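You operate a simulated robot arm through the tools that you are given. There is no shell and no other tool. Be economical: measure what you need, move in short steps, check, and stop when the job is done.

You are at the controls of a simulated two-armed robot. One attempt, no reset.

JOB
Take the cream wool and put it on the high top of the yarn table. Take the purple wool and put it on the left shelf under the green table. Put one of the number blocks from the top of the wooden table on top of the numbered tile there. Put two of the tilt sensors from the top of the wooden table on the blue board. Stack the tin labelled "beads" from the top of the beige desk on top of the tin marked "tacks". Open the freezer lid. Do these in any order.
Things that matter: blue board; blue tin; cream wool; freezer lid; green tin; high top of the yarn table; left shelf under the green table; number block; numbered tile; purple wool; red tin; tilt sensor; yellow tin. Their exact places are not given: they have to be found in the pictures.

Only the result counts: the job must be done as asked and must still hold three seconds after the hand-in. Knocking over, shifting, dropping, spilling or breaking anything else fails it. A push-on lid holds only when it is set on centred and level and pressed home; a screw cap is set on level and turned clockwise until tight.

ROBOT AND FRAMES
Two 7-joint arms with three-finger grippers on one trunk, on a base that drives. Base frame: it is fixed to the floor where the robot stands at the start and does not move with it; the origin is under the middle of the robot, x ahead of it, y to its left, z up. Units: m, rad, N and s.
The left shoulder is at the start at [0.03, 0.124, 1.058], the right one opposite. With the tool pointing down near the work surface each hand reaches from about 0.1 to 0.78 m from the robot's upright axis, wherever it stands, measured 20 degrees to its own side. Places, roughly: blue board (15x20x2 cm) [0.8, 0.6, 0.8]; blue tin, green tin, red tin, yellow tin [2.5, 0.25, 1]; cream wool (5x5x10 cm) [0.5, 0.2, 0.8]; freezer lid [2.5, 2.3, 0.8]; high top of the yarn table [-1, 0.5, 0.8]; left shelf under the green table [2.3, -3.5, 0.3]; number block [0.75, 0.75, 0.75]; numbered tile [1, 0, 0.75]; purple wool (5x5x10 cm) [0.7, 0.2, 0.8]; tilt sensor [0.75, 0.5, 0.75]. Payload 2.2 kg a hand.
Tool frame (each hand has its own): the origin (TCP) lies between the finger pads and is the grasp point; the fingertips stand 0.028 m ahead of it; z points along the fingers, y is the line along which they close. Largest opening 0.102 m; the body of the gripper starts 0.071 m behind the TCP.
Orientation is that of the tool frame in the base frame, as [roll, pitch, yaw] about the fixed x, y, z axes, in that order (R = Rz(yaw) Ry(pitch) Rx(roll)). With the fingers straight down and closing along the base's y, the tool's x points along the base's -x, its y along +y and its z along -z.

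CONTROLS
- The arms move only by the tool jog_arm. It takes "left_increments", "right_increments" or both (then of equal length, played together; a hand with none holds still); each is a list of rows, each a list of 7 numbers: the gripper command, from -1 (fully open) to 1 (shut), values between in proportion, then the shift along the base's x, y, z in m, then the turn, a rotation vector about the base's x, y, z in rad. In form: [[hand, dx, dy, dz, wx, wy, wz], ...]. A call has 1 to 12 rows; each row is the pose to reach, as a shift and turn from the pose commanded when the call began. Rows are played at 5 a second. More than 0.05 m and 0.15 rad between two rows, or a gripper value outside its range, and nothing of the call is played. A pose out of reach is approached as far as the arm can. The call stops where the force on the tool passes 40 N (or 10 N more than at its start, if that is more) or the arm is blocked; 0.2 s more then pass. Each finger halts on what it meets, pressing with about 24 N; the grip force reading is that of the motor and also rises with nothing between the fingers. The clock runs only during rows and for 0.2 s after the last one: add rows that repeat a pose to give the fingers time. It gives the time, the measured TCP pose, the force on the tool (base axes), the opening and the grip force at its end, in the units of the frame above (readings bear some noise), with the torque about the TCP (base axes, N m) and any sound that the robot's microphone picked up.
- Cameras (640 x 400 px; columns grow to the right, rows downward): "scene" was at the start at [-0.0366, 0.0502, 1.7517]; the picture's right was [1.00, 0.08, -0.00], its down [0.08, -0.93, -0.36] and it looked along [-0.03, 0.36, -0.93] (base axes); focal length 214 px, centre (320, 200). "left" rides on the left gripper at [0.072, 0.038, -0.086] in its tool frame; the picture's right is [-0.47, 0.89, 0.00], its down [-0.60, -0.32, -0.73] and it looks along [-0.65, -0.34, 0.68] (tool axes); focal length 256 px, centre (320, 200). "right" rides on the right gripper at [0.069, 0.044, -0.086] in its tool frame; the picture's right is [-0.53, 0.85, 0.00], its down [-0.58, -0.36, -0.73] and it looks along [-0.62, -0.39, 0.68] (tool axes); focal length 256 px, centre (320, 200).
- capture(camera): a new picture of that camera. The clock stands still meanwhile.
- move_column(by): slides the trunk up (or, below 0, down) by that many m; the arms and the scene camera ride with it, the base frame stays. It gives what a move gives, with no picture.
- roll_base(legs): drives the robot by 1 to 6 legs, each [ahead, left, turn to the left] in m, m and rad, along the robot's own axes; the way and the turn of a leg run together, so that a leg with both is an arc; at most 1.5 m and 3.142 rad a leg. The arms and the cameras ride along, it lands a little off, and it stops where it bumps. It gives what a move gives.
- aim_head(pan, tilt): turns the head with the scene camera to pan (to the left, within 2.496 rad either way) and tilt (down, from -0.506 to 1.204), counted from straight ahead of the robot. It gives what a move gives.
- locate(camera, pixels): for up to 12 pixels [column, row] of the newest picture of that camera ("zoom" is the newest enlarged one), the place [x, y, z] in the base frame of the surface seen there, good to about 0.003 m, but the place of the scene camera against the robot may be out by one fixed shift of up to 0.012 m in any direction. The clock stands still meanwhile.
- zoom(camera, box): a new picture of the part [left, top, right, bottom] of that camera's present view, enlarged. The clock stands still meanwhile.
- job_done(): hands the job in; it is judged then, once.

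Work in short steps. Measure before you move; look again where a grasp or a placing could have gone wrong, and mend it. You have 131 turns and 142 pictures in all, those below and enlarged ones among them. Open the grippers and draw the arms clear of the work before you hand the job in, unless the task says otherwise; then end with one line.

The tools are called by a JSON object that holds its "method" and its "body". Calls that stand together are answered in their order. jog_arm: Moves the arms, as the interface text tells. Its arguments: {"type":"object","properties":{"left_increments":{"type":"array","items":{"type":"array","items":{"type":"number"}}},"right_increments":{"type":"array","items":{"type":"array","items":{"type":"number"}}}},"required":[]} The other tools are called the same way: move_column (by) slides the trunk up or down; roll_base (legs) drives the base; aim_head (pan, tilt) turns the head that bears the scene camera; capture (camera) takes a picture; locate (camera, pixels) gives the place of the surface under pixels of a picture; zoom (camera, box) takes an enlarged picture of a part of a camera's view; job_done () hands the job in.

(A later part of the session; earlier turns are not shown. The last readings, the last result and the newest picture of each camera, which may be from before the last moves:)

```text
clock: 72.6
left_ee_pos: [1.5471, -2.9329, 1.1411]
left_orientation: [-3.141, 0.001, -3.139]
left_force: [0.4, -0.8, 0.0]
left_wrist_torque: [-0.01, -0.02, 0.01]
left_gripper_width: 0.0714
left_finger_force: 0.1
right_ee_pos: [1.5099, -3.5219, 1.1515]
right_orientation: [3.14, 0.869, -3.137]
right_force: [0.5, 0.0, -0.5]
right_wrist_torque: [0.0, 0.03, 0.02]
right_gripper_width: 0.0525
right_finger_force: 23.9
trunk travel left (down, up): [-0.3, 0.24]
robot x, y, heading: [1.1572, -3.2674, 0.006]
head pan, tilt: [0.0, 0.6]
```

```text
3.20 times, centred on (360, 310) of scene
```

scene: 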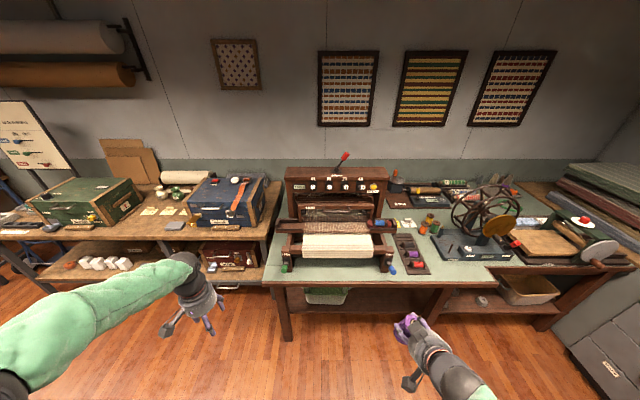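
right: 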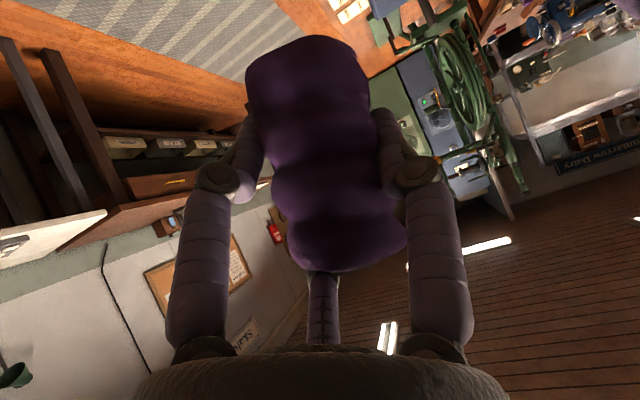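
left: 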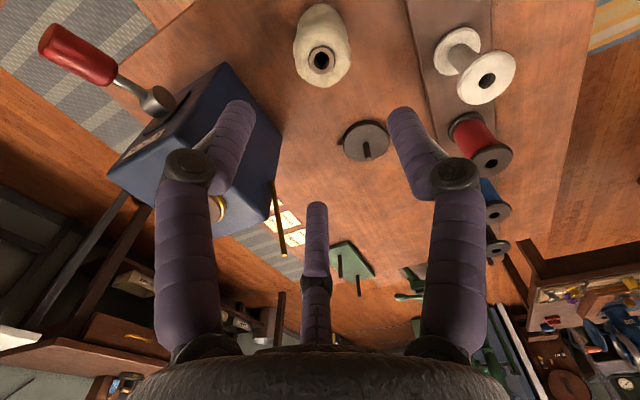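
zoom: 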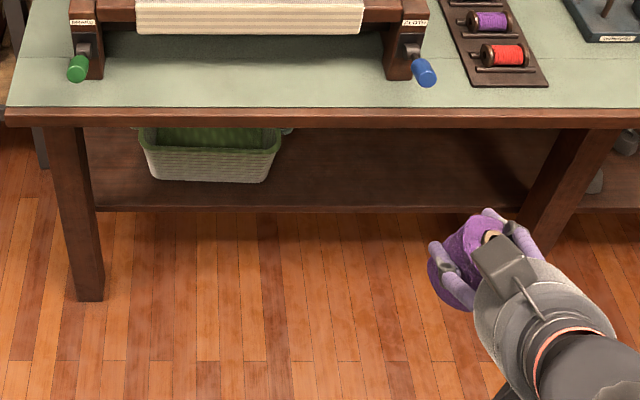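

Shelf at z≈0.297, front ≈x 1.96; free spot (2.07,-3.7). Lower the trunk, then bring the right hand down low before driving in.

{"method": "move_column", "body": {"by": -0.3}}

{"method": "jog_arm", "body": {"left_increments": [[-0.4, 0, 0, 0.03, 0, 0, 0], [-0.4, 0, 0, 0.06, 0, 0, 0], [-0.4, -0.02, 0, 0.09, 0, 0, 0], [-0.4, -0.04, 0, 0.12, 0, 0, 0], [-0.4, -0.06, 0, 0.15, 0, 0, 0], [-0.4, -0.08, 0, 0.18, 0, 0, 0], [-0.4, -0.1, 0, 0.2, 0, 0, 0], [-0.4, -0.1, 0, 0.2, 0, 0, 0], [-0.4, -0.1, 0, 0.2, 0, 0, 0], [-0.4, -0.1, 0, 0.2, 0, 0, 0], [-0.4, -0.1, 0, 0.2, 0, 0, 0]], "right_increments": [[1, 0, -0.005, -0.04, 0, 0, 0], [1, 0, -0.01, -0.08, 0, 0, 0], [1, 0, -0.015, -0.12, 0, 0, 0], [1, 0, -0.02, -0.16, 0, 0, 0], [1, 0, -0.025, -0.2, 0, 0, 0], [1, 0, -0.03, -0.24, 0, 0, 0], [1, 0, -0.035, -0.28, 0, 0, 0], [1, 0, -0.04, -0.32, 0, 0, 0], [1, 0, -0.045, -0.36, 0, 0, 0], [1, 0, -0.045, -0.4, 0, 0, 0], [1, 0, -0.045, -0.41, 0, 0, 0]]}}

{"method": "capture", "body": {"camera": "right"}}

```text
clock: 75.6
left_ee_pos: [1.5471, -2.9317, 0.8403]
left_orientation: [-3.141, 0.0, -3.138]
left_force: [-0.5, 0.5, -0.1]
left_wrist_torque: [0.02, 0.0, -0.02]
left_gripper_width: 0.0712
left_finger_force: 0.1
right_ee_pos: [1.5105, -3.5221, 0.851]
right_orientation: [3.14, 0.871, -3.139]
right_force: [0.8, -0.3, -0.2]
right_wrist_torque: [0.0, 0.01, -0.01]
right_gripper_width: 0.0528
right_finger_force: 24.0
trunk travel left (down, up): [0.0, 0.54]
robot x, y, heading: [1.1592, -3.2659, 0.003]
head pan, tilt: [0.0, 0.6]
```

```text
clock: 78.0
left_ee_pos: [1.4466, -2.9328, 1.0418]
left_orientation: [-3.14, 0.0, -3.138]
left_force: [0.6, -1.3, 0.0]
left_wrist_torque: [0.03, 0.0, -0.01]
left_gripper_width: 0.0717
left_finger_force: 0.0
right_ee_pos: [1.5108, -3.5659, 0.4403]
right_orientation: [3.139, 0.871, -3.137]
right_force: [-0.4, 0.4, -1.4]
right_wrist_torque: [0.03, 0.02, -0.01]
right_gripper_width: 0.0526
right_finger_force: 24.3
trunk travel left (down, up): [0.0, 0.54]
robot x, y, heading: [1.155, -3.2658, -0.0]
head pan, tilt: [0.0, 0.6]
```

```text
111 pictures are left
```

right: 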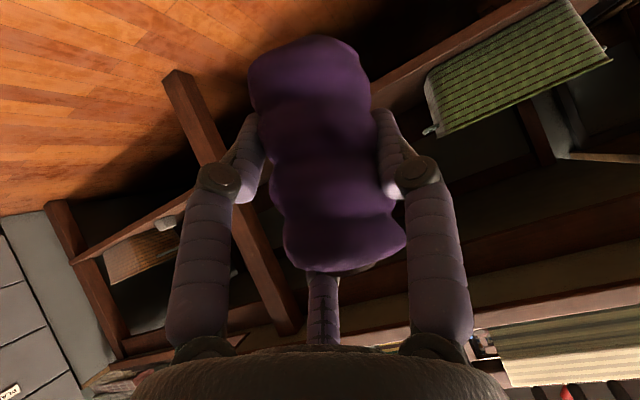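

Drive in 0.25 m ahead and 0.13 m right.

{"method": "roll_base", "body": {"legs": [[0.25, -0.13, 0]]}}

{"method": "capture", "body": {"camera": "scene"}}

```text
clock: 80.0
left_ee_pos: [1.698, -3.0629, 1.0399]
left_orientation: [-3.14, 0.0, -3.138]
left_force: [-0.6, -0.5, 0.8]
left_wrist_torque: [0.02, 0.03, 0.0]
left_gripper_width: 0.0716
left_finger_force: 0.0
right_ee_pos: [1.7631, -3.6969, 0.4394]
right_orientation: [3.139, 0.868, -3.138]
right_force: [0.4, 0.6, -0.6]
right_wrist_torque: [-0.01, 0.01, 0.02]
right_gripper_width: 0.0528
right_finger_force: 23.7
trunk travel left (down, up): [0.0, 0.54]
robot x, y, heading: [1.409, -3.3953, 0.007]
head pan, tilt: [0.0, 0.6]
```

```text
110 pictures are left
```

scene: 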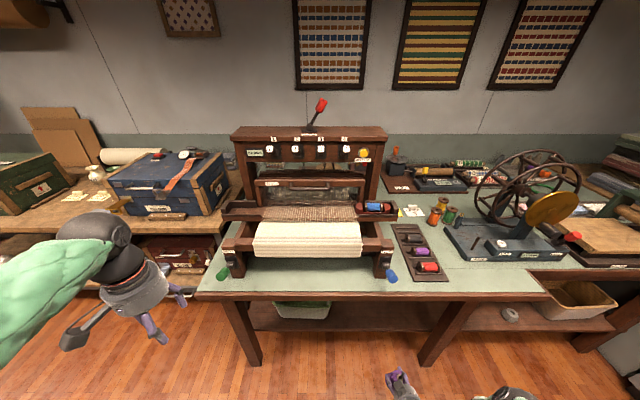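

Check where the middle leg stands relative to y=-3.70.

{"method": "locate", "body": {"camera": "scene", "pixels": [[440, 330], [425, 360], [455, 315], [400, 318], [430, 315], [380, 326], [243, 340], [480, 322], [420, 298]]}}

{"method": "aim_head", "body": {"pan": -0.4, "tilt": 1.0}}

{"method": "capture", "body": {"camera": "scene"}}

```text
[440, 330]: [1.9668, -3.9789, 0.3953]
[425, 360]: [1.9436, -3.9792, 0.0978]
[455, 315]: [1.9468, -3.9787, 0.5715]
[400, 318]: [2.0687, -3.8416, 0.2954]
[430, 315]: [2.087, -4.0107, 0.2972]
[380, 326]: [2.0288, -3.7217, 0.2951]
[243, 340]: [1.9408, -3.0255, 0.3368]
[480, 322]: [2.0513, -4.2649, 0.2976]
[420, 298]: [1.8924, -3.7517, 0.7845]
```

```text
clock: 80.9
left_ee_pos: [1.6982, -3.062, 1.0416]
left_orientation: [-3.141, -0.001, -3.138]
left_force: [0.0, -0.5, 0.1]
left_wrist_torque: [0.01, 0.0, -0.02]
left_gripper_width: 0.0715
left_finger_force: 0.1
right_ee_pos: [1.7627, -3.6953, 0.4408]
right_orientation: [3.139, 0.869, -3.138]
right_force: [-0.4, 0.0, -0.2]
right_wrist_torque: [0.01, 0.0, 0.03]
right_gripper_width: 0.0528
right_finger_force: 24.6
trunk travel left (down, up): [0.0, 0.54]
robot x, y, heading: [1.4042, -3.3922, 0.006]
head pan, tilt: [-0.4, 1.0]
```

```text
109 pictures are left
```

scene: 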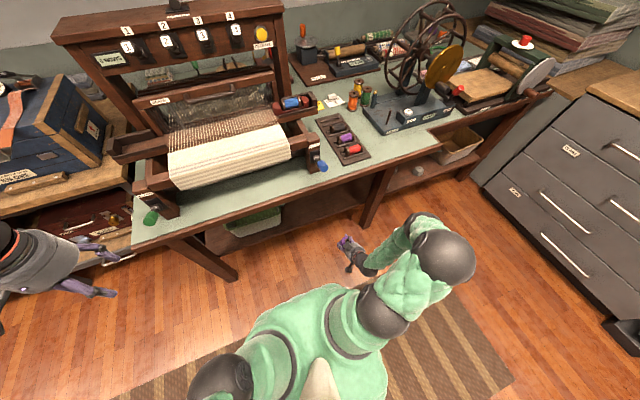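

Leg at y≈-3.98; aim y≈-3.65. Jog forward into the shelf gap, then down to just above the shelf.

{"method": "jog_arm", "body": {"right_increments": [[1, 0.045, 0.01, 0, 0, 0, 0], [1, 0.09, 0.02, 0, 0, 0, 0], [1, 0.135, 0.03, 0, 0, 0, 0], [1, 0.18, 0.04, 0, 0, 0, 0], [1, 0.225, 0.045, 0, 0, 0, 0], [1, 0.27, 0.045, 0, 0, 0, 0], [1, 0.31, 0.045, 0, 0, 0, 0], [1, 0.31, 0.045, -0.035, 0, 0, 0], [1, 0.31, 0.045, -0.065, 0, 0, 0], [1, 0.31, 0.045, -0.075, 0, 0, 0]]}}

{"method": "capture", "body": {"camera": "right"}}

{"method": "aim_head", "body": {"pan": -0.3, "tilt": 0.75}}

{"method": "capture", "body": {"camera": "scene"}}

```text
clock: 83.1
left_ee_pos: [1.6988, -3.0609, 1.0405]
left_orientation: [3.141, -0.001, -3.139]
left_force: [0.1, 0.1, 0.1]
left_wrist_torque: [0.02, -0.03, 0.04]
left_gripper_width: 0.0714
left_finger_force: 0.0
right_ee_pos: [2.0728, -3.65, 0.3656]
right_orientation: [3.14, 0.87, -3.137]
right_force: [-0.3, 0.0, -0.7]
right_wrist_torque: [-0.01, 0.0, 0.03]
right_gripper_width: 0.0527
right_finger_force: 24.6
trunk travel left (down, up): [0.0, 0.54]
robot x, y, heading: [1.4102, -3.392, -0.0]
head pan, tilt: [-0.4, 1.0]
```

```text
108 pictures are left
```

right: 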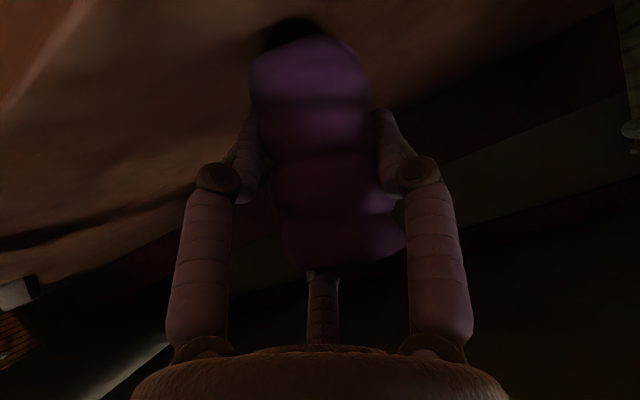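

```text
clock: 83.8
left_ee_pos: [1.6976, -3.0625, 1.0403]
left_orientation: [3.141, 0.0, -3.138]
left_force: [0.1, 0.2, -0.4]
left_wrist_torque: [0.0, 0.01, 0.0]
left_gripper_width: 0.0711
left_finger_force: 0.1
right_ee_pos: [2.0735, -3.6507, 0.3663]
right_orientation: [3.138, 0.869, -3.137]
right_force: [0.1, 0.2, 0.0]
right_wrist_torque: [0.02, 0.0, 0.01]
right_gripper_width: 0.0527
right_finger_force: 23.7
trunk travel left (down, up): [0.0, 0.54]
robot x, y, heading: [1.4056, -3.3954, 0.001]
head pan, tilt: [-0.3, 0.75]
```

```text
107 pictures are left
```

scene: 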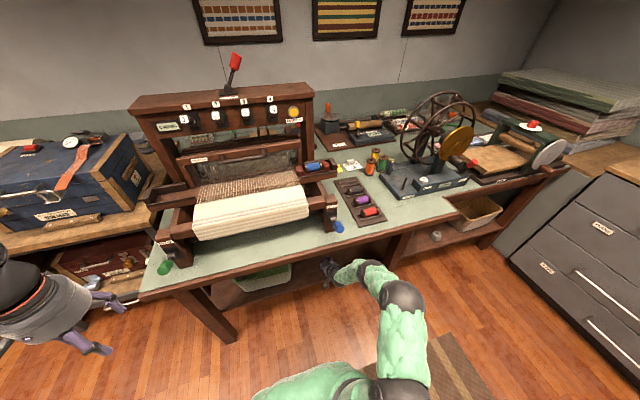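

Lower in small steps, watching the vertical force for contact.

{"method": "jog_arm", "body": {"right_increments": [[1, 0, 0, -0.006, 0, 0, 0], [1, 0, 0, -0.01, 0, 0, 0], [1, 0, 0, -0.014, 0, 0, 0], [1, 0, 0, -0.014, 0, 0, 0]]}}

```text
clock: 84.8
left_ee_pos: [1.6969, -3.0608, 1.0418]
left_orientation: [3.141, 0.003, -3.139]
left_force: [0.1, 0.5, -0.3]
left_wrist_torque: [-0.01, 0.01, 0.0]
left_gripper_width: 0.0716
left_finger_force: 0.1
right_ee_pos: [2.0744, -3.6518, 0.3546]
right_orientation: [3.142, 0.876, -3.133]
right_force: [-3.7, 1.8, 19.5]
right_wrist_torque: [0.17, 0.28, -0.01]
right_gripper_width: 0.0526
right_finger_force: 23.7
trunk travel left (down, up): [0.0, 0.54]
robot x, y, heading: [1.4111, -3.3939, 0.005]
head pan, tilt: [-0.3, 0.75]
```

Contact at 19.5 N: wool stands on the shelf. Open gently and draw back along the tool axis.

{"method": "jog_arm", "body": {"right_increments": [[1, 0, 0, 0.002, 0, 0, 0], [0.2, 0, 0, 0.002, 0, 0, 0], [-0.3, 0, 0, 0.002, 0, 0, 0], [-0.6, 0, 0, 0.002, 0, 0, 0], [-0.6, 0, 0, 0.002, 0, 0, 0], [-0.6, -0.03, 0, 0.022, 0, 0, 0], [-0.6, -0.06, 0, 0.045, 0, 0, 0], [-0.6, -0.1, 0, 0.07, 0, 0, 0], [-0.6, -0.15, 0, 0.08, 0, 0, 0], [-0.6, -0.2, 0, 0.08, 0, 0, 0], [-0.6, -0.25, 0, 0.08, 0, 0, 0], [-0.6, -0.3, 0, 0.08, 0, 0, 0]]}}

{"method": "capture", "body": {"camera": "right"}}

```text
refused: row 9 steps farther than a row can; nothing moved
```

```text
106 pictures are left
```

right: 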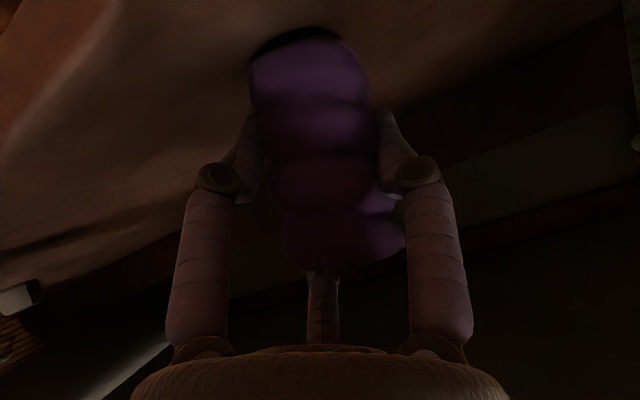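

Refused for one over-long step; same move with shorter steps.

{"method": "jog_arm", "body": {"right_increments": [[1, 0, 0, 0.002, 0, 0, 0], [0.2, 0, 0, 0.002, 0, 0, 0], [-0.3, 0, 0, 0.002, 0, 0, 0], [-0.6, 0, 0, 0.002, 0, 0, 0], [-0.6, 0, 0, 0.002, 0, 0, 0], [-0.6, -0.03, 0, 0.022, 0, 0, 0], [-0.6, -0.06, 0, 0.045, 0, 0, 0], [-0.6, -0.1, 0, 0.07, 0, 0, 0], [-0.6, -0.145, 0, 0.08, 0, 0, 0], [-0.6, -0.19, 0, 0.08, 0, 0, 0], [-0.6, -0.235, 0, 0.08, 0, 0, 0], [-0.6, -0.28, 0, 0.08, 0, 0, 0]]}}

{"method": "capture", "body": {"camera": "right"}}

```text
clock: 87.5
left_ee_pos: [1.6988, -3.0617, 1.0413]
left_orientation: [-3.141, 0.001, -3.137]
left_force: [0.1, 0.3, 0.3]
left_wrist_torque: [-0.01, -0.01, 0.02]
left_gripper_width: 0.0714
left_finger_force: 0.0
right_ee_pos: [1.7944, -3.6521, 0.433]
right_orientation: [-3.141, 0.871, -3.136]
right_force: [-0.6, 0.3, -0.8]
right_wrist_torque: [-0.02, -0.02, 0.0]
right_gripper_width: 0.0816
right_finger_force: 0.0
trunk travel left (down, up): [0.0, 0.54]
robot x, y, heading: [1.4083, -3.3968, 0.008]
head pan, tilt: [-0.3, 0.75]
```

```text
105 pictures are left
```

right: 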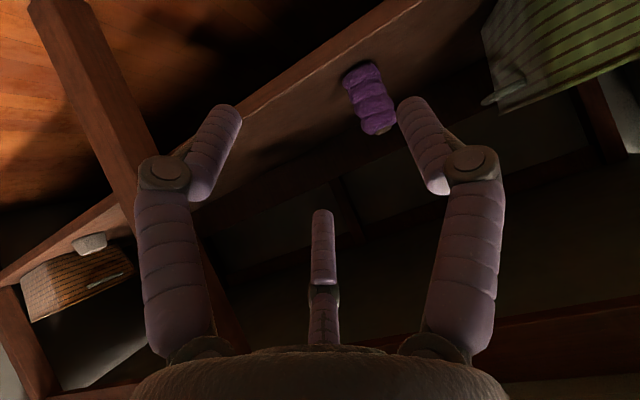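

Purple stands upright on the left shelf. Back out, raise the trunk, and bring the right hand up to vertical.

{"method": "roll_base", "body": {"legs": [[-0.3, 0, 0]]}}

{"method": "move_column", "body": {"by": 0.3}}

{"method": "jog_arm", "body": {"right_increments": [[-1, -0.01, 0, 0.04, 0, 0.08, 0], [-1, -0.02, 0, 0.08, 0, 0.16, 0], [-1, -0.03, 0, 0.12, 0, 0.24, 0], [-1, -0.04, 0, 0.16, 0, 0.32, 0], [-1, -0.05, 0, 0.2, 0, 0.4, 0], [-1, -0.06, 0, 0.24, 0, 0.48, 0], [-1, -0.07, 0, 0.28, 0, 0.56, 0], [-1, -0.08, 0, 0.32, 0, 0.64, 0], [-1, -0.09, 0, 0.36, 0, 0.72, 0], [-1, -0.1, 0, 0.4, 0, 0.8, 0], [-1, -0.1, 0, 0.44, 0, 0.87, 0]], "left_increments": [[-1, 0, 0, -0.02, 0, 0, 0], [-1, 0, 0, -0.04, 0, 0, 0], [-1, 0, 0, -0.06, 0, 0, 0], [-1, 0, 0, -0.08, 0, 0, 0], [-1, 0, 0, -0.1, 0, 0, 0], [-1, 0, 0, -0.12, 0, 0, 0], [-1, 0, 0, -0.14, 0, 0, 0], [-1, 0, 0, -0.16, 0, 0, 0], [-1, 0, 0, -0.16, 0, 0, 0], [-1, 0, 0, -0.16, 0, 0, 0], [-1, 0, 0, -0.16, 0, 0, 0]]}}

{"method": "aim_head", "body": {"pan": 0.9, "tilt": 0.45}}

{"method": "capture", "body": {"camera": "scene"}}

```text
clock: 89.5
left_ee_pos: [1.3963, -3.0627, 1.041]
left_orientation: [-3.141, 0.001, -3.135]
left_force: [0.4, -0.4, 0.1]
left_wrist_torque: [-0.02, 0.01, 0.05]
left_gripper_width: 0.0715
left_finger_force: 0.0
right_ee_pos: [1.494, -3.6531, 0.4328]
right_orientation: [3.138, 0.872, -3.138]
right_force: [-0.8, 0.1, 0.0]
right_wrist_torque: [-0.01, 0.03, 0.0]
right_gripper_width: 0.0816
right_finger_force: 0.0
trunk travel left (down, up): [0.0, 0.54]
robot x, y, heading: [1.1085, -3.3988, 0.003]
head pan, tilt: [-0.3, 0.75]
```

```text
clock: 92.5
left_ee_pos: [1.3978, -3.0629, 1.3406]
left_orientation: [3.142, 0.0, -3.138]
left_force: [0.4, 0.0, 0.0]
left_wrist_torque: [0.04, 0.01, 0.01]
left_gripper_width: 0.0714
left_finger_force: 0.0
right_ee_pos: [1.4946, -3.6513, 0.7329]
right_orientation: [3.14, 0.87, -3.135]
right_force: [0.7, 0.0, 0.2]
right_wrist_torque: [-0.02, -0.02, 0.0]
right_gripper_width: 0.0816
right_finger_force: 0.0
trunk travel left (down, up): [-0.3, 0.24]
robot x, y, heading: [1.111, -3.396, 0.006]
head pan, tilt: [-0.3, 0.75]
```

```text
clock: 94.9
left_ee_pos: [1.3963, -3.063, 1.1801]
left_orientation: [3.141, 0.0, -3.137]
left_force: [-0.4, 0.3, -0.8]
left_wrist_torque: [0.0, 0.01, 0.01]
left_gripper_width: 0.1019
left_finger_force: 0.1
right_ee_pos: [1.395, -3.6522, 1.1735]
right_orientation: [3.134, -0.002, -3.137]
right_force: [0.9, 1.0, 0.5]
right_wrist_torque: [0.0, 0.02, 0.01]
right_gripper_width: 0.1024
right_finger_force: 0.1
trunk travel left (down, up): [-0.3, 0.24]
robot x, y, heading: [1.1119, -3.3926, 0.004]
head pan, tilt: [-0.3, 0.75]
```

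```text
clock: 96.3
left_ee_pos: [1.3978, -3.063, 1.1802]
left_orientation: [3.141, 0.0, -3.135]
left_force: [0.6, 0.8, 0.0]
left_wrist_torque: [0.02, -0.01, 0.0]
left_gripper_width: 0.102
left_finger_force: 0.1
right_ee_pos: [1.3943, -3.653, 1.1727]
right_orientation: [3.137, 0.0, -3.137]
right_force: [0.6, -0.6, 0.1]
right_wrist_torque: [0.02, 0.02, 0.03]
right_gripper_width: 0.102
right_finger_force: 0.1
trunk travel left (down, up): [-0.3, 0.24]
robot x, y, heading: [1.1111, -3.3978, 0.005]
head pan, tilt: [0.901, 0.45]
```

```text
104 pictures are left
```

scene: 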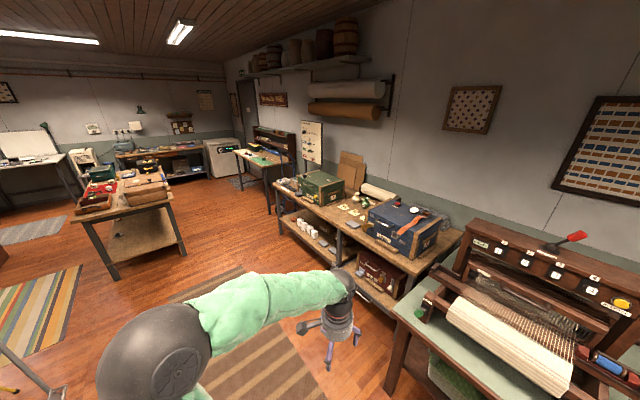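

Measure the corridor between the wooden table, the bench and the beige desk.

{"method": "locate", "body": {"camera": "scene", "pixels": [[184, 250], [172, 205], [281, 232], [272, 185], [268, 210], [238, 155], [262, 168], [222, 172], [240, 185], [205, 215]]}}

```text
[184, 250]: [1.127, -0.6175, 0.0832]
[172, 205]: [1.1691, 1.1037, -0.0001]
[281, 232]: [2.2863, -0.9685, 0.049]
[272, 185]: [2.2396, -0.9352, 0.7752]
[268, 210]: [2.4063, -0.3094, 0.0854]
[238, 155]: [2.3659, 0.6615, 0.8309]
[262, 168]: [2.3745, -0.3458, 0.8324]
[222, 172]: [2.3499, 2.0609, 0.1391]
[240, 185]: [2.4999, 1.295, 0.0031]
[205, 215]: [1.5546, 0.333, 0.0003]
```

Desk front x≈2.36, z≈0.83, y −0.35…0.66. Drive to about (1.76,0.2).

{"method": "roll_base", "body": {"legs": [[0.2, 1.4, 0], [0.35, 1.3, 0], [0.1, 0.9, 0]]}}

{"method": "aim_head", "body": {"pan": 0.0, "tilt": 0.6}}

{"method": "capture", "body": {"camera": "scene"}}

{"method": "zoom", "body": {"camera": "scene", "box": [170, 80, 490, 280]}}

```text
clock: 114.1
left_ee_pos: [1.9943, 0.5574, 1.1798]
left_orientation: [3.141, 0.0, -3.114]
left_force: [-0.3, 0.5, -0.1]
left_wrist_torque: [-0.02, -0.03, 0.02]
left_gripper_width: 0.1019
left_finger_force: 0.0
right_ee_pos: [2.0036, -0.0303, 1.1735]
right_orientation: [3.137, 0.0, -3.117]
right_force: [0.1, 0.0, 0.5]
right_wrist_torque: [-0.04, 0.0, 0.04]
right_gripper_width: 0.1017
right_finger_force: 0.1
trunk travel left (down, up): [-0.3, 0.24]
robot x, y, heading: [1.7129, 0.2167, 0.028]
head pan, tilt: [0.901, 0.45]
```

```text
clock: 115.3
left_ee_pos: [1.9948, 0.5573, 1.1811]
left_orientation: [3.141, 0.0, -3.114]
left_force: [-0.1, -0.2, -0.3]
left_wrist_torque: [0.01, -0.04, -0.03]
left_gripper_width: 0.1021
left_finger_force: 0.1
right_ee_pos: [2.0048, -0.0321, 1.1745]
right_orientation: [3.136, 0.0, -3.116]
right_force: [0.1, -0.3, -0.3]
right_wrist_torque: [-0.04, -0.01, 0.03]
right_gripper_width: 0.102
right_finger_force: 0.0
trunk travel left (down, up): [-0.3, 0.24]
robot x, y, heading: [1.7137, 0.2168, 0.024]
head pan, tilt: [0.0, 0.6]
```

```text
103 pictures are left
```

scene: 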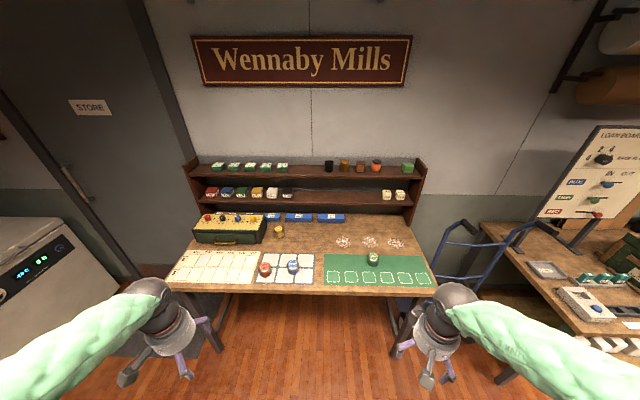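

```text
2.00 times, centred on (330, 180) of scene
```

zoom: 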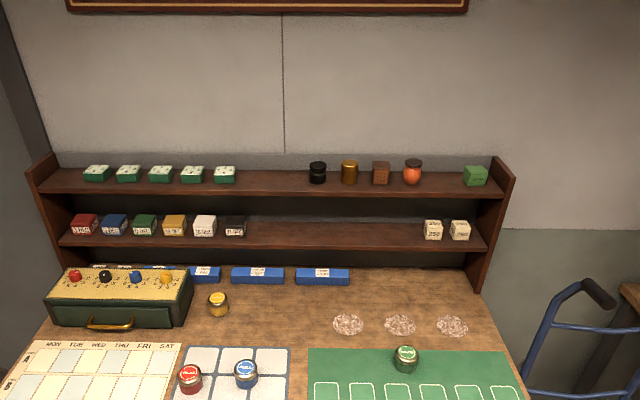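

Four tins: yellow (278,231), red (265,269), blue (293,266), green (373,258). Zoom to read labels and locate.

{"method": "zoom", "body": {"camera": "scene", "box": [250, 222, 314, 280]}}

{"method": "zoom", "body": {"camera": "scene", "box": [353, 245, 393, 270]}}

{"method": "locate", "body": {"camera": "scene", "pixels": [[278, 229], [265, 266], [293, 263], [373, 255], [280, 250], [320, 250]]}}

```text
6.90 times, centred on (282, 251) of scene
```

zoom: 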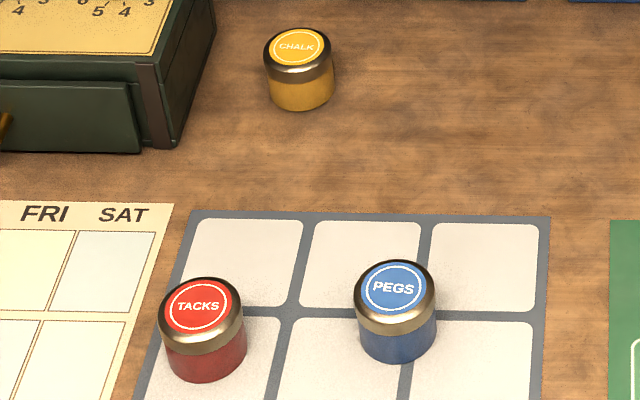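

```text
16.00 times, centred on (373, 258) of scene
```

zoom: 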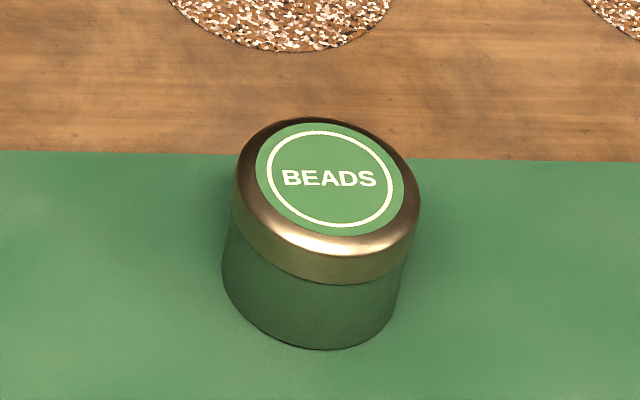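

```text
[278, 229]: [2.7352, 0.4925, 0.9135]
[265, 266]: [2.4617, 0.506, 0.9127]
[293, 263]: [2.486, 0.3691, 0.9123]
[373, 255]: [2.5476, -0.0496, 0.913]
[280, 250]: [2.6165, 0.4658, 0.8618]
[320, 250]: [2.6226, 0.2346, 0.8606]
```

Beads = green tin at (2.547,-0.05), tacks = red at (2.462,0.506), tops z≈0.913. Drive 0.2 m closer.

{"method": "roll_base", "body": {"legs": [[0.2, 0, -0.025]]}}

{"method": "jog_arm", "body": {"right_increments": [[-1, 0.045, 0, 0, 0, 0, 0], [-1, 0.09, 0, 0, 0, 0, 0], [-1, 0.135, 0, 0, 0, 0, 0], [-1, 0.18, 0, -0.02, 0, 0, 0], [-1, 0.22, 0, -0.05, 0, 0, 0], [-1, 0.26, 0, -0.08, 0, 0, 0], [-1, 0.3, 0, -0.1, 0, 0, 0], [-1, 0.33, 0, -0.13, 0, 0, 0], [-1, 0.34, 0, -0.15, 0, 0, 0], [-1, 0.34, 0, -0.15, 0, 0, 0]]}}

{"method": "capture", "body": {"camera": "right"}}

```text
clock: 116.9
left_ee_pos: [2.2044, 0.5522, 1.1795]
left_orientation: [-3.14, -0.002, 3.14]
left_force: [0.3, -0.3, 0.2]
left_wrist_torque: [0.03, 0.02, 0.0]
left_gripper_width: 0.1022
left_finger_force: 0.1
right_ee_pos: [2.1976, -0.0368, 1.1728]
right_orientation: [3.136, -0.003, 3.139]
right_force: [1.7, -1.0, -0.2]
right_wrist_torque: [-0.01, 0.02, 0.02]
right_gripper_width: 0.1022
right_finger_force: 0.0
trunk travel left (down, up): [-0.3, 0.24]
robot x, y, heading: [1.9095, 0.2224, 0.0]
head pan, tilt: [0.0, 0.6]
```

```text
clock: 119.1
left_ee_pos: [2.2029, 0.554, 1.1799]
left_orientation: [3.142, 0.001, 3.141]
left_force: [0.3, -0.7, 0.3]
left_wrist_torque: [-0.03, 0.03, 0.02]
left_gripper_width: 0.1018
left_finger_force: 0.1
right_ee_pos: [2.5368, -0.0371, 1.0218]
right_orientation: [3.136, 0.0, 3.137]
right_force: [-0.7, -0.2, 0.7]
right_wrist_torque: [0.01, 0.02, -0.01]
right_gripper_width: 0.1021
right_finger_force: 0.1
trunk travel left (down, up): [-0.3, 0.24]
robot x, y, heading: [1.9144, 0.2195, 0.001]
head pan, tilt: [0.0, 0.6]
```

```text
99 pictures are left
```

right: 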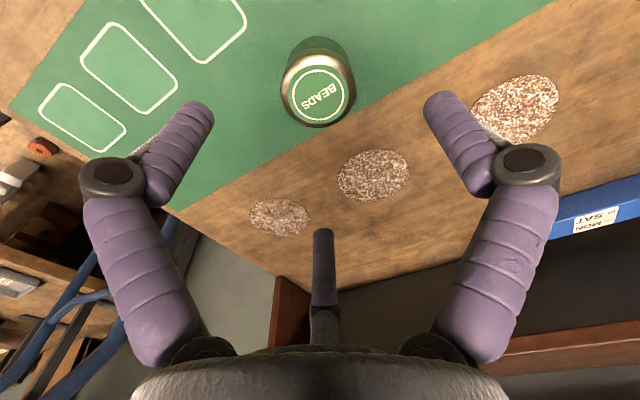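

Locate the beads tin's lid edges in the hand camera.

{"method": "locate", "body": {"camera": "right", "pixels": [[319, 95], [296, 97], [343, 94], [318, 72], [320, 116], [320, 200]]}}

```text
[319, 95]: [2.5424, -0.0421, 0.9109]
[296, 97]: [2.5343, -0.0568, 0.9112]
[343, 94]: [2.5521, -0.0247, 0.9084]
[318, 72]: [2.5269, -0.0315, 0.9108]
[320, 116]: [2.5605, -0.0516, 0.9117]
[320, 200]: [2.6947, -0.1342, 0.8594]
```

Centre (2.543,-0.041), top 0.911. Descend to z≈0.892, grip and lift.

{"method": "jog_arm", "body": {"right_increments": [[-1, 0.006, -0.004, -0.04, 0, 0, 0], [-1, 0.006, -0.004, -0.08, 0, 0, 0], [-1, 0.006, -0.004, -0.115, 0, 0, 0], [-1, 0.006, -0.004, -0.13, 0, 0, 0], [0, 0.006, -0.004, -0.13, 0, 0, 0], [1, 0.006, -0.004, -0.13, 0, 0, 0], [1, 0.006, -0.004, -0.13, 0, 0, 0], [1, 0.006, -0.004, -0.13, 0, 0, 0], [1, 0.006, -0.004, -0.09, 0, 0, 0], [1, 0.006, -0.004, -0.05, 0, 0, 0], [1, 0.006, -0.004, 0, 0, 0, 0], [1, 0.006, -0.004, 0.04, 0, 0, 0]]}}

{"method": "capture", "body": {"camera": "right"}}

```text
clock: 121.7
left_ee_pos: [2.2041, 0.5521, 1.1786]
left_orientation: [-3.14, 0.001, 3.141]
left_force: [-1.0, -0.8, 0.1]
left_wrist_torque: [-0.02, 0.01, 0.0]
left_gripper_width: 0.1023
left_finger_force: 0.0
right_ee_pos: [2.5405, -0.0388, 1.063]
right_orientation: [3.136, -0.003, 3.14]
right_force: [-0.2, 0.1, -0.7]
right_wrist_torque: [-0.02, -0.01, -0.04]
right_gripper_width: 0.0583
right_finger_force: 23.8
trunk travel left (down, up): [-0.3, 0.24]
robot x, y, heading: [1.9107, 0.2255, -0.005]
head pan, tilt: [0.0, 0.6]
```

```text
98 pictures are left
```

right: 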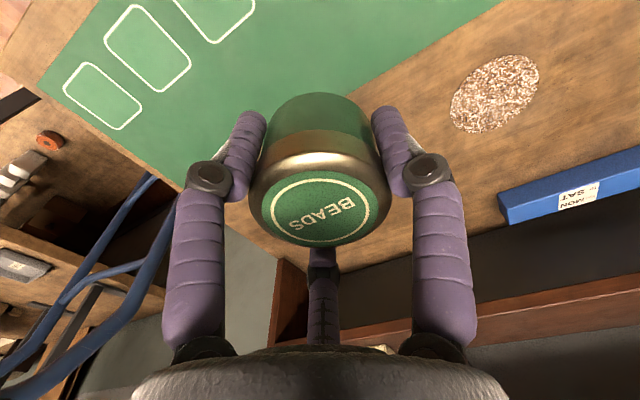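

Beads held level. Retract a little and drive 0.5 m left toward the red tin.

{"method": "jog_arm", "body": {"right_increments": [[1, -0.035, 0, 0.02, 0, 0, 0], [1, -0.08, 0, 0.04, 0, 0, 0]]}}

{"method": "roll_base", "body": {"legs": [[0, 0.5, 0]]}}

{"method": "aim_head", "body": {"pan": -0.25, "tilt": 0.9}}

{"method": "capture", "body": {"camera": "right"}}

{"method": "capture", "body": {"camera": "scene"}}

```text
clock: 122.3
left_ee_pos: [2.2017, 0.5524, 1.1807]
left_orientation: [3.141, 0.003, 3.139]
left_force: [-0.7, -0.4, 0.2]
left_wrist_torque: [-0.01, -0.04, -0.01]
left_gripper_width: 0.102
left_finger_force: 0.1
right_ee_pos: [2.4606, -0.0408, 1.1031]
right_orientation: [3.136, 0.0, 3.14]
right_force: [-0.1, -0.1, -0.9]
right_wrist_torque: [-0.01, -0.04, 0.01]
right_gripper_width: 0.0588
right_finger_force: 24.3
trunk travel left (down, up): [-0.3, 0.24]
robot x, y, heading: [1.9134, 0.2177, 0.002]
head pan, tilt: [0.0, 0.6]
```

```text
clock: 125.2
left_ee_pos: [2.2045, 1.0548, 1.18]
left_orientation: [3.141, -0.001, 3.14]
left_force: [0.0, 0.6, 0.7]
left_wrist_torque: [0.02, 0.02, 0.0]
left_gripper_width: 0.1022
left_finger_force: 0.1
right_ee_pos: [2.4627, 0.4607, 1.1024]
right_orientation: [3.136, -0.001, 3.137]
right_force: [-0.1, 0.3, -1.2]
right_wrist_torque: [-0.01, -0.04, 0.0]
right_gripper_width: 0.0583
right_finger_force: 23.8
trunk travel left (down, up): [-0.3, 0.24]
robot x, y, heading: [1.9144, 0.7193, -0.005]
head pan, tilt: [0.0, 0.6]
```

```text
clock: 126.0
left_ee_pos: [2.2041, 1.0531, 1.1799]
left_orientation: [3.141, 0.001, 3.139]
left_force: [0.5, -0.1, -0.1]
left_wrist_torque: [0.0, 0.04, -0.01]
left_gripper_width: 0.1019
left_finger_force: 0.1
right_ee_pos: [2.4637, 0.4594, 1.1022]
right_orientation: [3.136, 0.0, 3.137]
right_force: [-0.2, -0.1, -1.6]
right_wrist_torque: [0.02, -0.01, -0.01]
right_gripper_width: 0.0586
right_finger_force: 24.2
trunk travel left (down, up): [-0.3, 0.24]
robot x, y, heading: [1.9139, 0.7211, -0.006]
head pan, tilt: [-0.25, 0.901]
```

```text
97 pictures are left
```

right: 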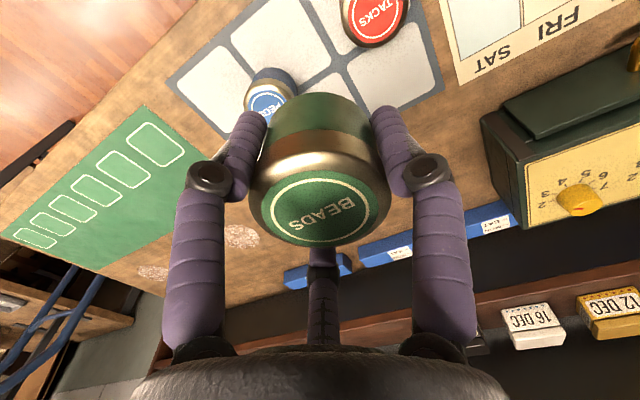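

```text
96 pictures are left
```

scene: 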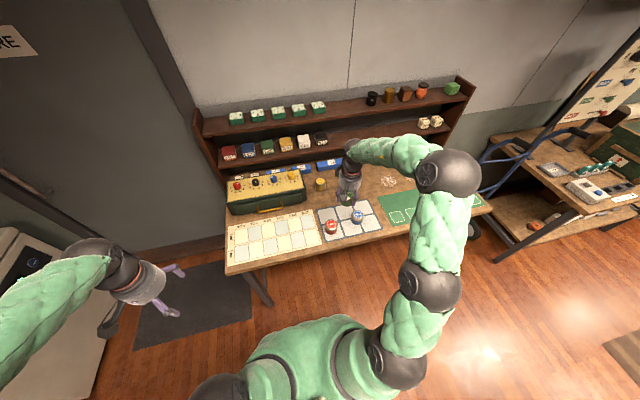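

Locate the red lid, and the held beads lid relative to the TCP, in the right hand camera.

{"method": "locate", "body": {"camera": "right", "pixels": [[376, 14], [345, 20], [405, 10], [376, 42], [320, 208], [272, 208], [368, 208], [320, 173], [320, 240], [266, 100]]}}

{"method": "zoom", "body": {"camera": "right", "box": [320, 0, 440, 75]}}

```text
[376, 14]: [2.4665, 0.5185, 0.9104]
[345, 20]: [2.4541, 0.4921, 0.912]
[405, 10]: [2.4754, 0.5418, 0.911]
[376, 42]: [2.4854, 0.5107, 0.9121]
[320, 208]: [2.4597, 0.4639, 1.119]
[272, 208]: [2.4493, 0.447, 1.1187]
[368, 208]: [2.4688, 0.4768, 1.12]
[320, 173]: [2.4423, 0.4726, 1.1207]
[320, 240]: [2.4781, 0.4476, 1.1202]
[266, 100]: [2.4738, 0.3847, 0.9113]
```

```text
5.33 times, centred on (380, 38) of right
```

zoom: 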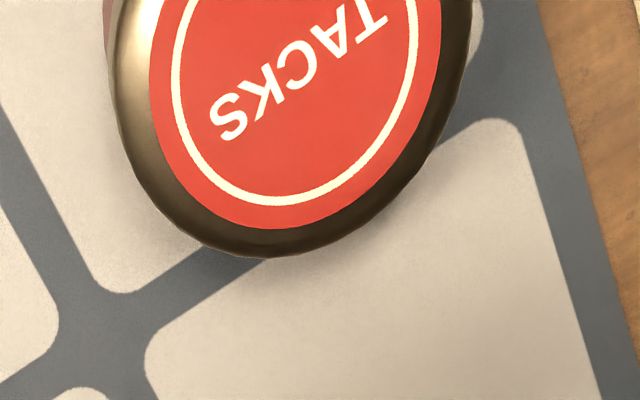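

The red lid is cut off; move the hand back 0.07 m for a full view and re-measure.

{"method": "jog_arm", "body": {"right_increments": [[1, -0.035, 0.025, 0, 0, 0, 0], [1, -0.07, 0.045, 0, 0, 0, 0], [1, -0.07, 0.045, 0, 0, 0, 0]]}}

{"method": "zoom", "body": {"camera": "right", "box": [220, 0, 420, 125]}}

```text
clock: 126.8
left_ee_pos: [2.2058, 1.0534, 1.1805]
left_orientation: [-3.141, 0.001, 3.138]
left_force: [-0.2, -1.0, -0.3]
left_wrist_torque: [-0.01, 0.03, 0.0]
left_gripper_width: 0.1022
left_finger_force: 0.0
right_ee_pos: [2.3915, 0.5049, 1.1022]
right_orientation: [3.136, 0.0, 3.137]
right_force: [0.6, 0.4, -2.1]
right_wrist_torque: [0.02, 0.01, 0.0]
right_gripper_width: 0.0582
right_finger_force: 23.8
trunk travel left (down, up): [-0.3, 0.24]
robot x, y, heading: [1.9136, 0.7214, -0.001]
head pan, tilt: [-0.25, 0.901]
```

```text
3.20 times, centred on (320, 62) of right
```

zoom: 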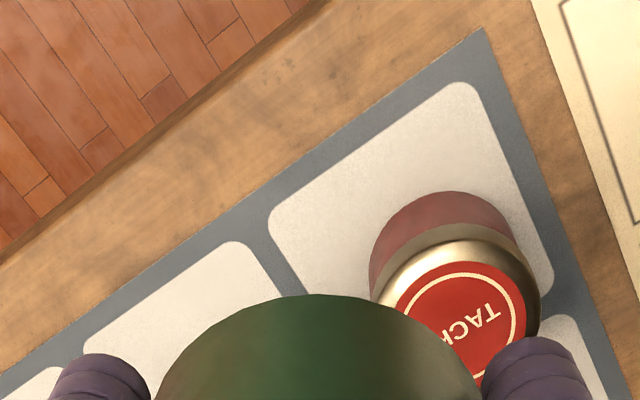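

Partly hidden; shift the hand right 0.06 m and look again.

{"method": "jog_arm", "body": {"right_increments": [[1, 0, -0.03, 0, 0, 0, 0], [1, 0, -0.06, 0, 0, 0, 0], [1, 0, -0.06, 0, 0, 0, 0]]}}

{"method": "zoom", "body": {"camera": "right", "box": [320, 0, 480, 100]}}

```text
clock: 127.6
left_ee_pos: [2.2049, 1.0543, 1.1804]
left_orientation: [-3.141, 0.0, 3.138]
left_force: [-0.2, -0.3, -0.4]
left_wrist_torque: [-0.02, 0.02, 0.0]
left_gripper_width: 0.102
left_finger_force: 0.0
right_ee_pos: [2.3917, 0.4443, 1.1026]
right_orientation: [3.138, 0.0, 3.137]
right_force: [-0.2, 0.4, -0.9]
right_wrist_torque: [-0.02, -0.03, 0.02]
right_gripper_width: 0.0587
right_finger_force: 23.8
trunk travel left (down, up): [-0.3, 0.24]
robot x, y, heading: [1.9165, 0.7225, 0.0]
head pan, tilt: [-0.25, 0.901]
```

```text
4.00 times, centred on (400, 50) of right
```

zoom: 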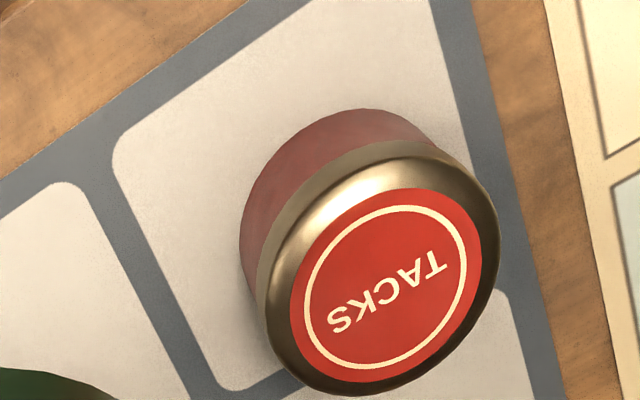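

Full lid visible; locate sticker ring extremes (centre ≈ zoom (385,286)).

{"method": "locate", "body": {"camera": "zoom", "pixels": [[385, 286], [304, 310], [467, 262], [413, 206], [360, 368], [290, 312], [482, 258], [424, 189], [352, 382]]}}

```text
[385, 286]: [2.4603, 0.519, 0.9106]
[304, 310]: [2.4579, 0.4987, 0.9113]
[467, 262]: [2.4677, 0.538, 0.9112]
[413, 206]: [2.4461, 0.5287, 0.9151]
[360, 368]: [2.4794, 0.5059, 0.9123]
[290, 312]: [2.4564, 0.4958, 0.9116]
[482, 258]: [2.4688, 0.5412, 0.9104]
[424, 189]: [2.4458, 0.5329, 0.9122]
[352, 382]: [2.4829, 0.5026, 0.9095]
```

Red centre (2.463,0.518), top 0.912; held tin is offset ≈(-0.003,+0.001) from the TCP. Move over it and down to just above.

{"method": "jog_arm", "body": {"right_increments": [[1, 0.025, 0.024, 0, 0, 0, 0], [1, 0.05, 0.048, 0, 0, 0, 0], [1, 0.0745, 0.0725, 0, 0, 0, 0], [1, 0.0745, 0.0725, -0.04, 0, 0, 0], [1, 0.0745, 0.0725, -0.08, 0, 0, 0], [1, 0.0745, 0.0725, -0.12, 0, 0, 0], [1, 0.0745, 0.0725, -0.145, 0, 0, 0], [1, 0.0745, 0.0725, -0.145, 0, 0, 0]]}}

{"method": "capture", "body": {"camera": "right"}}

{"method": "zoom", "body": {"camera": "scene", "box": [280, 180, 380, 250]}}

```text
clock: 129.4
left_ee_pos: [2.2044, 1.0536, 1.1813]
left_orientation: [3.14, 0.0, 3.138]
left_force: [-0.3, -1.0, 0.0]
left_wrist_torque: [0.03, 0.0, 0.01]
left_gripper_width: 0.102
left_finger_force: 0.1
right_ee_pos: [2.4664, 0.5175, 0.9579]
right_orientation: [3.136, -0.001, 3.136]
right_force: [0.5, 0.5, -1.2]
right_wrist_torque: [0.02, 0.01, 0.0]
right_gripper_width: 0.0585
right_finger_force: 24.0
trunk travel left (down, up): [-0.3, 0.24]
robot x, y, heading: [1.9148, 0.7208, -0.006]
head pan, tilt: [-0.25, 0.901]
```

```text
92 pictures are left
```

right: 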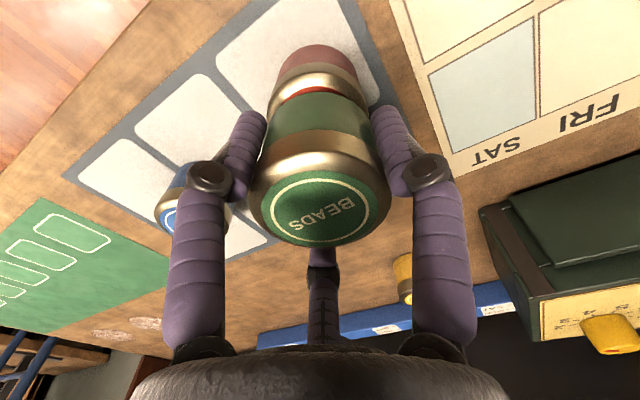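

```text
5.71 times, centred on (330, 215) of scene
```

zoom: 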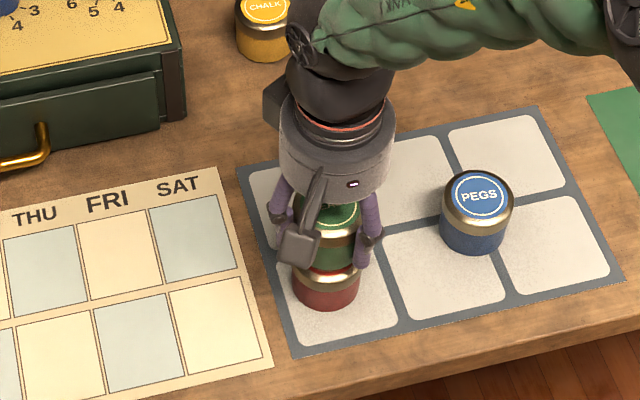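

Aligned about 13 mm above. Lower in small steps to contact.

{"method": "jog_arm", "body": {"right_increments": [[1, 0, 0, -0.006, 0, 0, 0], [1, 0, 0, -0.01, 0, 0, 0], [1, 0, 0, -0.0135, 0, 0, 0], [1, 0, 0, -0.0135, 0, 0, 0]]}}

```text
clock: 130.4
left_ee_pos: [2.2045, 1.0553, 1.1801]
left_orientation: [3.141, -0.001, 3.138]
left_force: [-0.5, 0.0, 0.1]
left_wrist_torque: [-0.02, 0.02, 0.0]
left_gripper_width: 0.1019
left_finger_force: 0.0
right_ee_pos: [2.4677, 0.5188, 0.9461]
right_orientation: [3.136, 0.003, 3.138]
right_force: [-1.3, 0.8, 11.1]
right_wrist_torque: [-0.06, 0.11, 0.01]
right_gripper_width: 0.0583
right_finger_force: 23.7
trunk travel left (down, up): [-0.3, 0.24]
robot x, y, heading: [1.9175, 0.7254, 0.002]
head pan, tilt: [-0.25, 0.901]
```

Contact (11 N). Release symmetrically and rise.

{"method": "jog_arm", "body": {"right_increments": [[1, 0, 0, 0.001, 0, 0, 0], [0.2, 0, 0, 0.001, 0, 0, 0], [-0.3, 0, 0, 0.001, 0, 0, 0], [-0.7, 0, 0, 0.001, 0, 0, 0], [-0.7, 0, 0, 0.001, 0, 0, 0], [-0.7, 0, 0, 0.04, 0, 0, 0], [-0.7, 0, 0, 0.08, 0, 0, 0], [-0.7, 0, 0, 0.12, 0, 0, 0], [-0.7, 0, 0, 0.16, 0, 0, 0]]}}

{"method": "zoom", "body": {"camera": "right", "box": [220, 0, 420, 160]}}

```text
clock: 132.4
left_ee_pos: [2.2039, 1.054, 1.1809]
left_orientation: [-3.141, 0.0, 3.138]
left_force: [0.5, 0.0, 0.7]
left_wrist_torque: [-0.01, -0.02, -0.01]
left_gripper_width: 0.102
left_finger_force: 0.0
right_ee_pos: [2.4669, 0.5171, 1.1027]
right_orientation: [3.136, 0.0, 3.138]
right_force: [-0.1, 0.2, 0.0]
right_wrist_torque: [0.02, -0.07, 0.03]
right_gripper_width: 0.0867
right_finger_force: 0.1
trunk travel left (down, up): [-0.3, 0.24]
robot x, y, heading: [1.9123, 0.719, -0.004]
head pan, tilt: [-0.25, 0.901]
```

```text
2.50 times, centred on (320, 80) of right
```

zoom: 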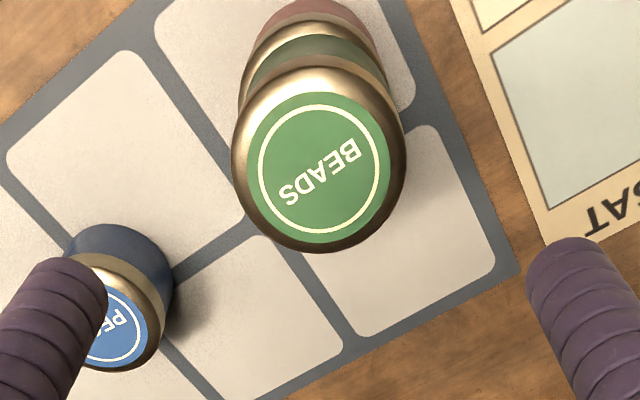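

Stacked well. Retract the right arm, back off and look at the freezer.

{"method": "jog_arm", "body": {"right_increments": [[-0.7, -0.045, 0, 0.02, 0, 0, 0], [-0.7, -0.09, 0, 0.04, 0, 0, 0], [-0.7, -0.135, 0, 0.06, 0, 0, 0], [-0.7, -0.18, -0.01, 0.07, 0, 0, 0], [-0.7, -0.22, -0.02, 0.07, 0, 0, 0], [-0.7, -0.26, -0.03, 0.07, 0, 0, 0]]}}

{"method": "roll_base", "body": {"legs": [[-0.3, 0.4, 0]]}}

{"method": "aim_head", "body": {"pan": 0.9, "tilt": 0.6}}

{"method": "capture", "body": {"camera": "scene"}}

```text
clock: 133.8
left_ee_pos: [2.204, 1.0524, 1.1812]
left_orientation: [3.141, 0.0, 3.139]
left_force: [-0.4, -0.1, 0.0]
left_wrist_torque: [0.01, -0.02, 0.01]
left_gripper_width: 0.1024
left_finger_force: 0.0
right_ee_pos: [2.205, 0.4861, 1.1749]
right_orientation: [3.138, 0.003, 3.135]
right_force: [-0.3, -0.8, -0.8]
right_wrist_torque: [0.02, -0.03, -0.01]
right_gripper_width: 0.0867
right_finger_force: 0.1
trunk travel left (down, up): [-0.3, 0.24]
robot x, y, heading: [1.9154, 0.7221, -0.004]
head pan, tilt: [-0.25, 0.901]
```

```text
clock: 136.8
left_ee_pos: [1.9005, 1.4544, 1.1803]
left_orientation: [-3.141, 0.001, -3.141]
left_force: [-0.1, -0.3, -0.4]
left_wrist_torque: [-0.02, 0.02, 0.0]
left_gripper_width: 0.1021
left_finger_force: 0.0
right_ee_pos: [1.9064, 0.8878, 1.1733]
right_orientation: [3.136, 0.0, -3.141]
right_force: [-0.3, -0.1, 0.8]
right_wrist_torque: [-0.02, -0.02, 0.01]
right_gripper_width: 0.0869
right_finger_force: 0.0
trunk travel left (down, up): [-0.3, 0.24]
robot x, y, heading: [1.6129, 1.1229, 0.001]
head pan, tilt: [-0.25, 0.901]
```

```text
clock: 138.2
left_ee_pos: [1.9018, 1.4539, 1.1805]
left_orientation: [-3.14, 0.0, -3.139]
left_force: [-0.4, -0.5, -0.1]
left_wrist_torque: [0.01, 0.03, -0.02]
left_gripper_width: 0.1023
left_finger_force: 0.0
right_ee_pos: [1.9057, 0.8865, 1.174]
right_orientation: [3.137, -0.001, 3.14]
right_force: [-0.5, 0.2, 0.2]
right_wrist_torque: [0.01, 0.0, -0.01]
right_gripper_width: 0.0864
right_finger_force: 0.0
trunk travel left (down, up): [-0.3, 0.24]
robot x, y, heading: [1.611, 1.1215, -0.003]
head pan, tilt: [0.901, 0.6]
```

```text
89 pictures are left
```

scene: 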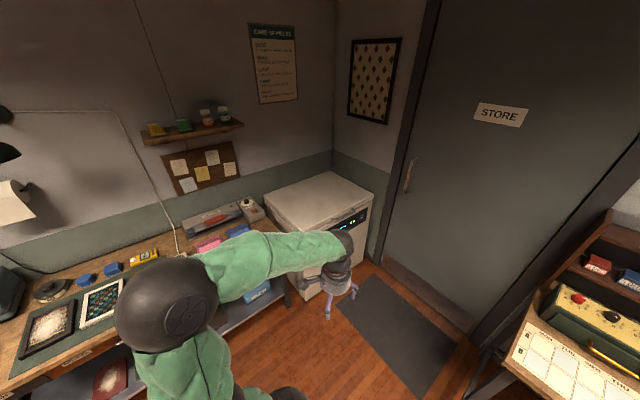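

The freezer front (with display) faces -y. Zoom and locate the lid.

{"method": "zoom", "body": {"camera": "scene", "box": [255, 160, 385, 300]}}

{"method": "locate", "body": {"camera": "scene", "pixels": [[270, 200], [297, 230], [372, 192], [330, 175], [320, 200], [345, 210], [302, 240], [370, 200], [270, 210], [370, 245], [350, 222], [290, 255]]}}

```text
2.86 times, centred on (320, 230) of scene
```

zoom: 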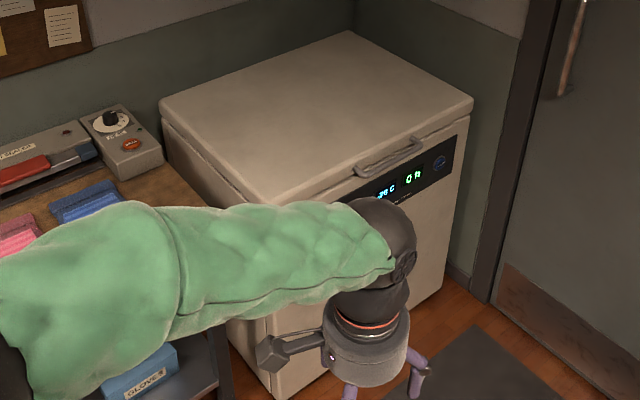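

```text
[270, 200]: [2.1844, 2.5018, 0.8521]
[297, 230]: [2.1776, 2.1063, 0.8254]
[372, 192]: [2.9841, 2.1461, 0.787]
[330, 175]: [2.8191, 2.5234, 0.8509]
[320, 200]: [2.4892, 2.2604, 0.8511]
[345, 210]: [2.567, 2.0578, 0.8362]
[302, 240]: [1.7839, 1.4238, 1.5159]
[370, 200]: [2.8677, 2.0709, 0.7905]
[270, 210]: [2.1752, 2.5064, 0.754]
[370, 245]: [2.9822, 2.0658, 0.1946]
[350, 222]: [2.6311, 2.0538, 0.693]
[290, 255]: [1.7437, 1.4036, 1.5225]
```

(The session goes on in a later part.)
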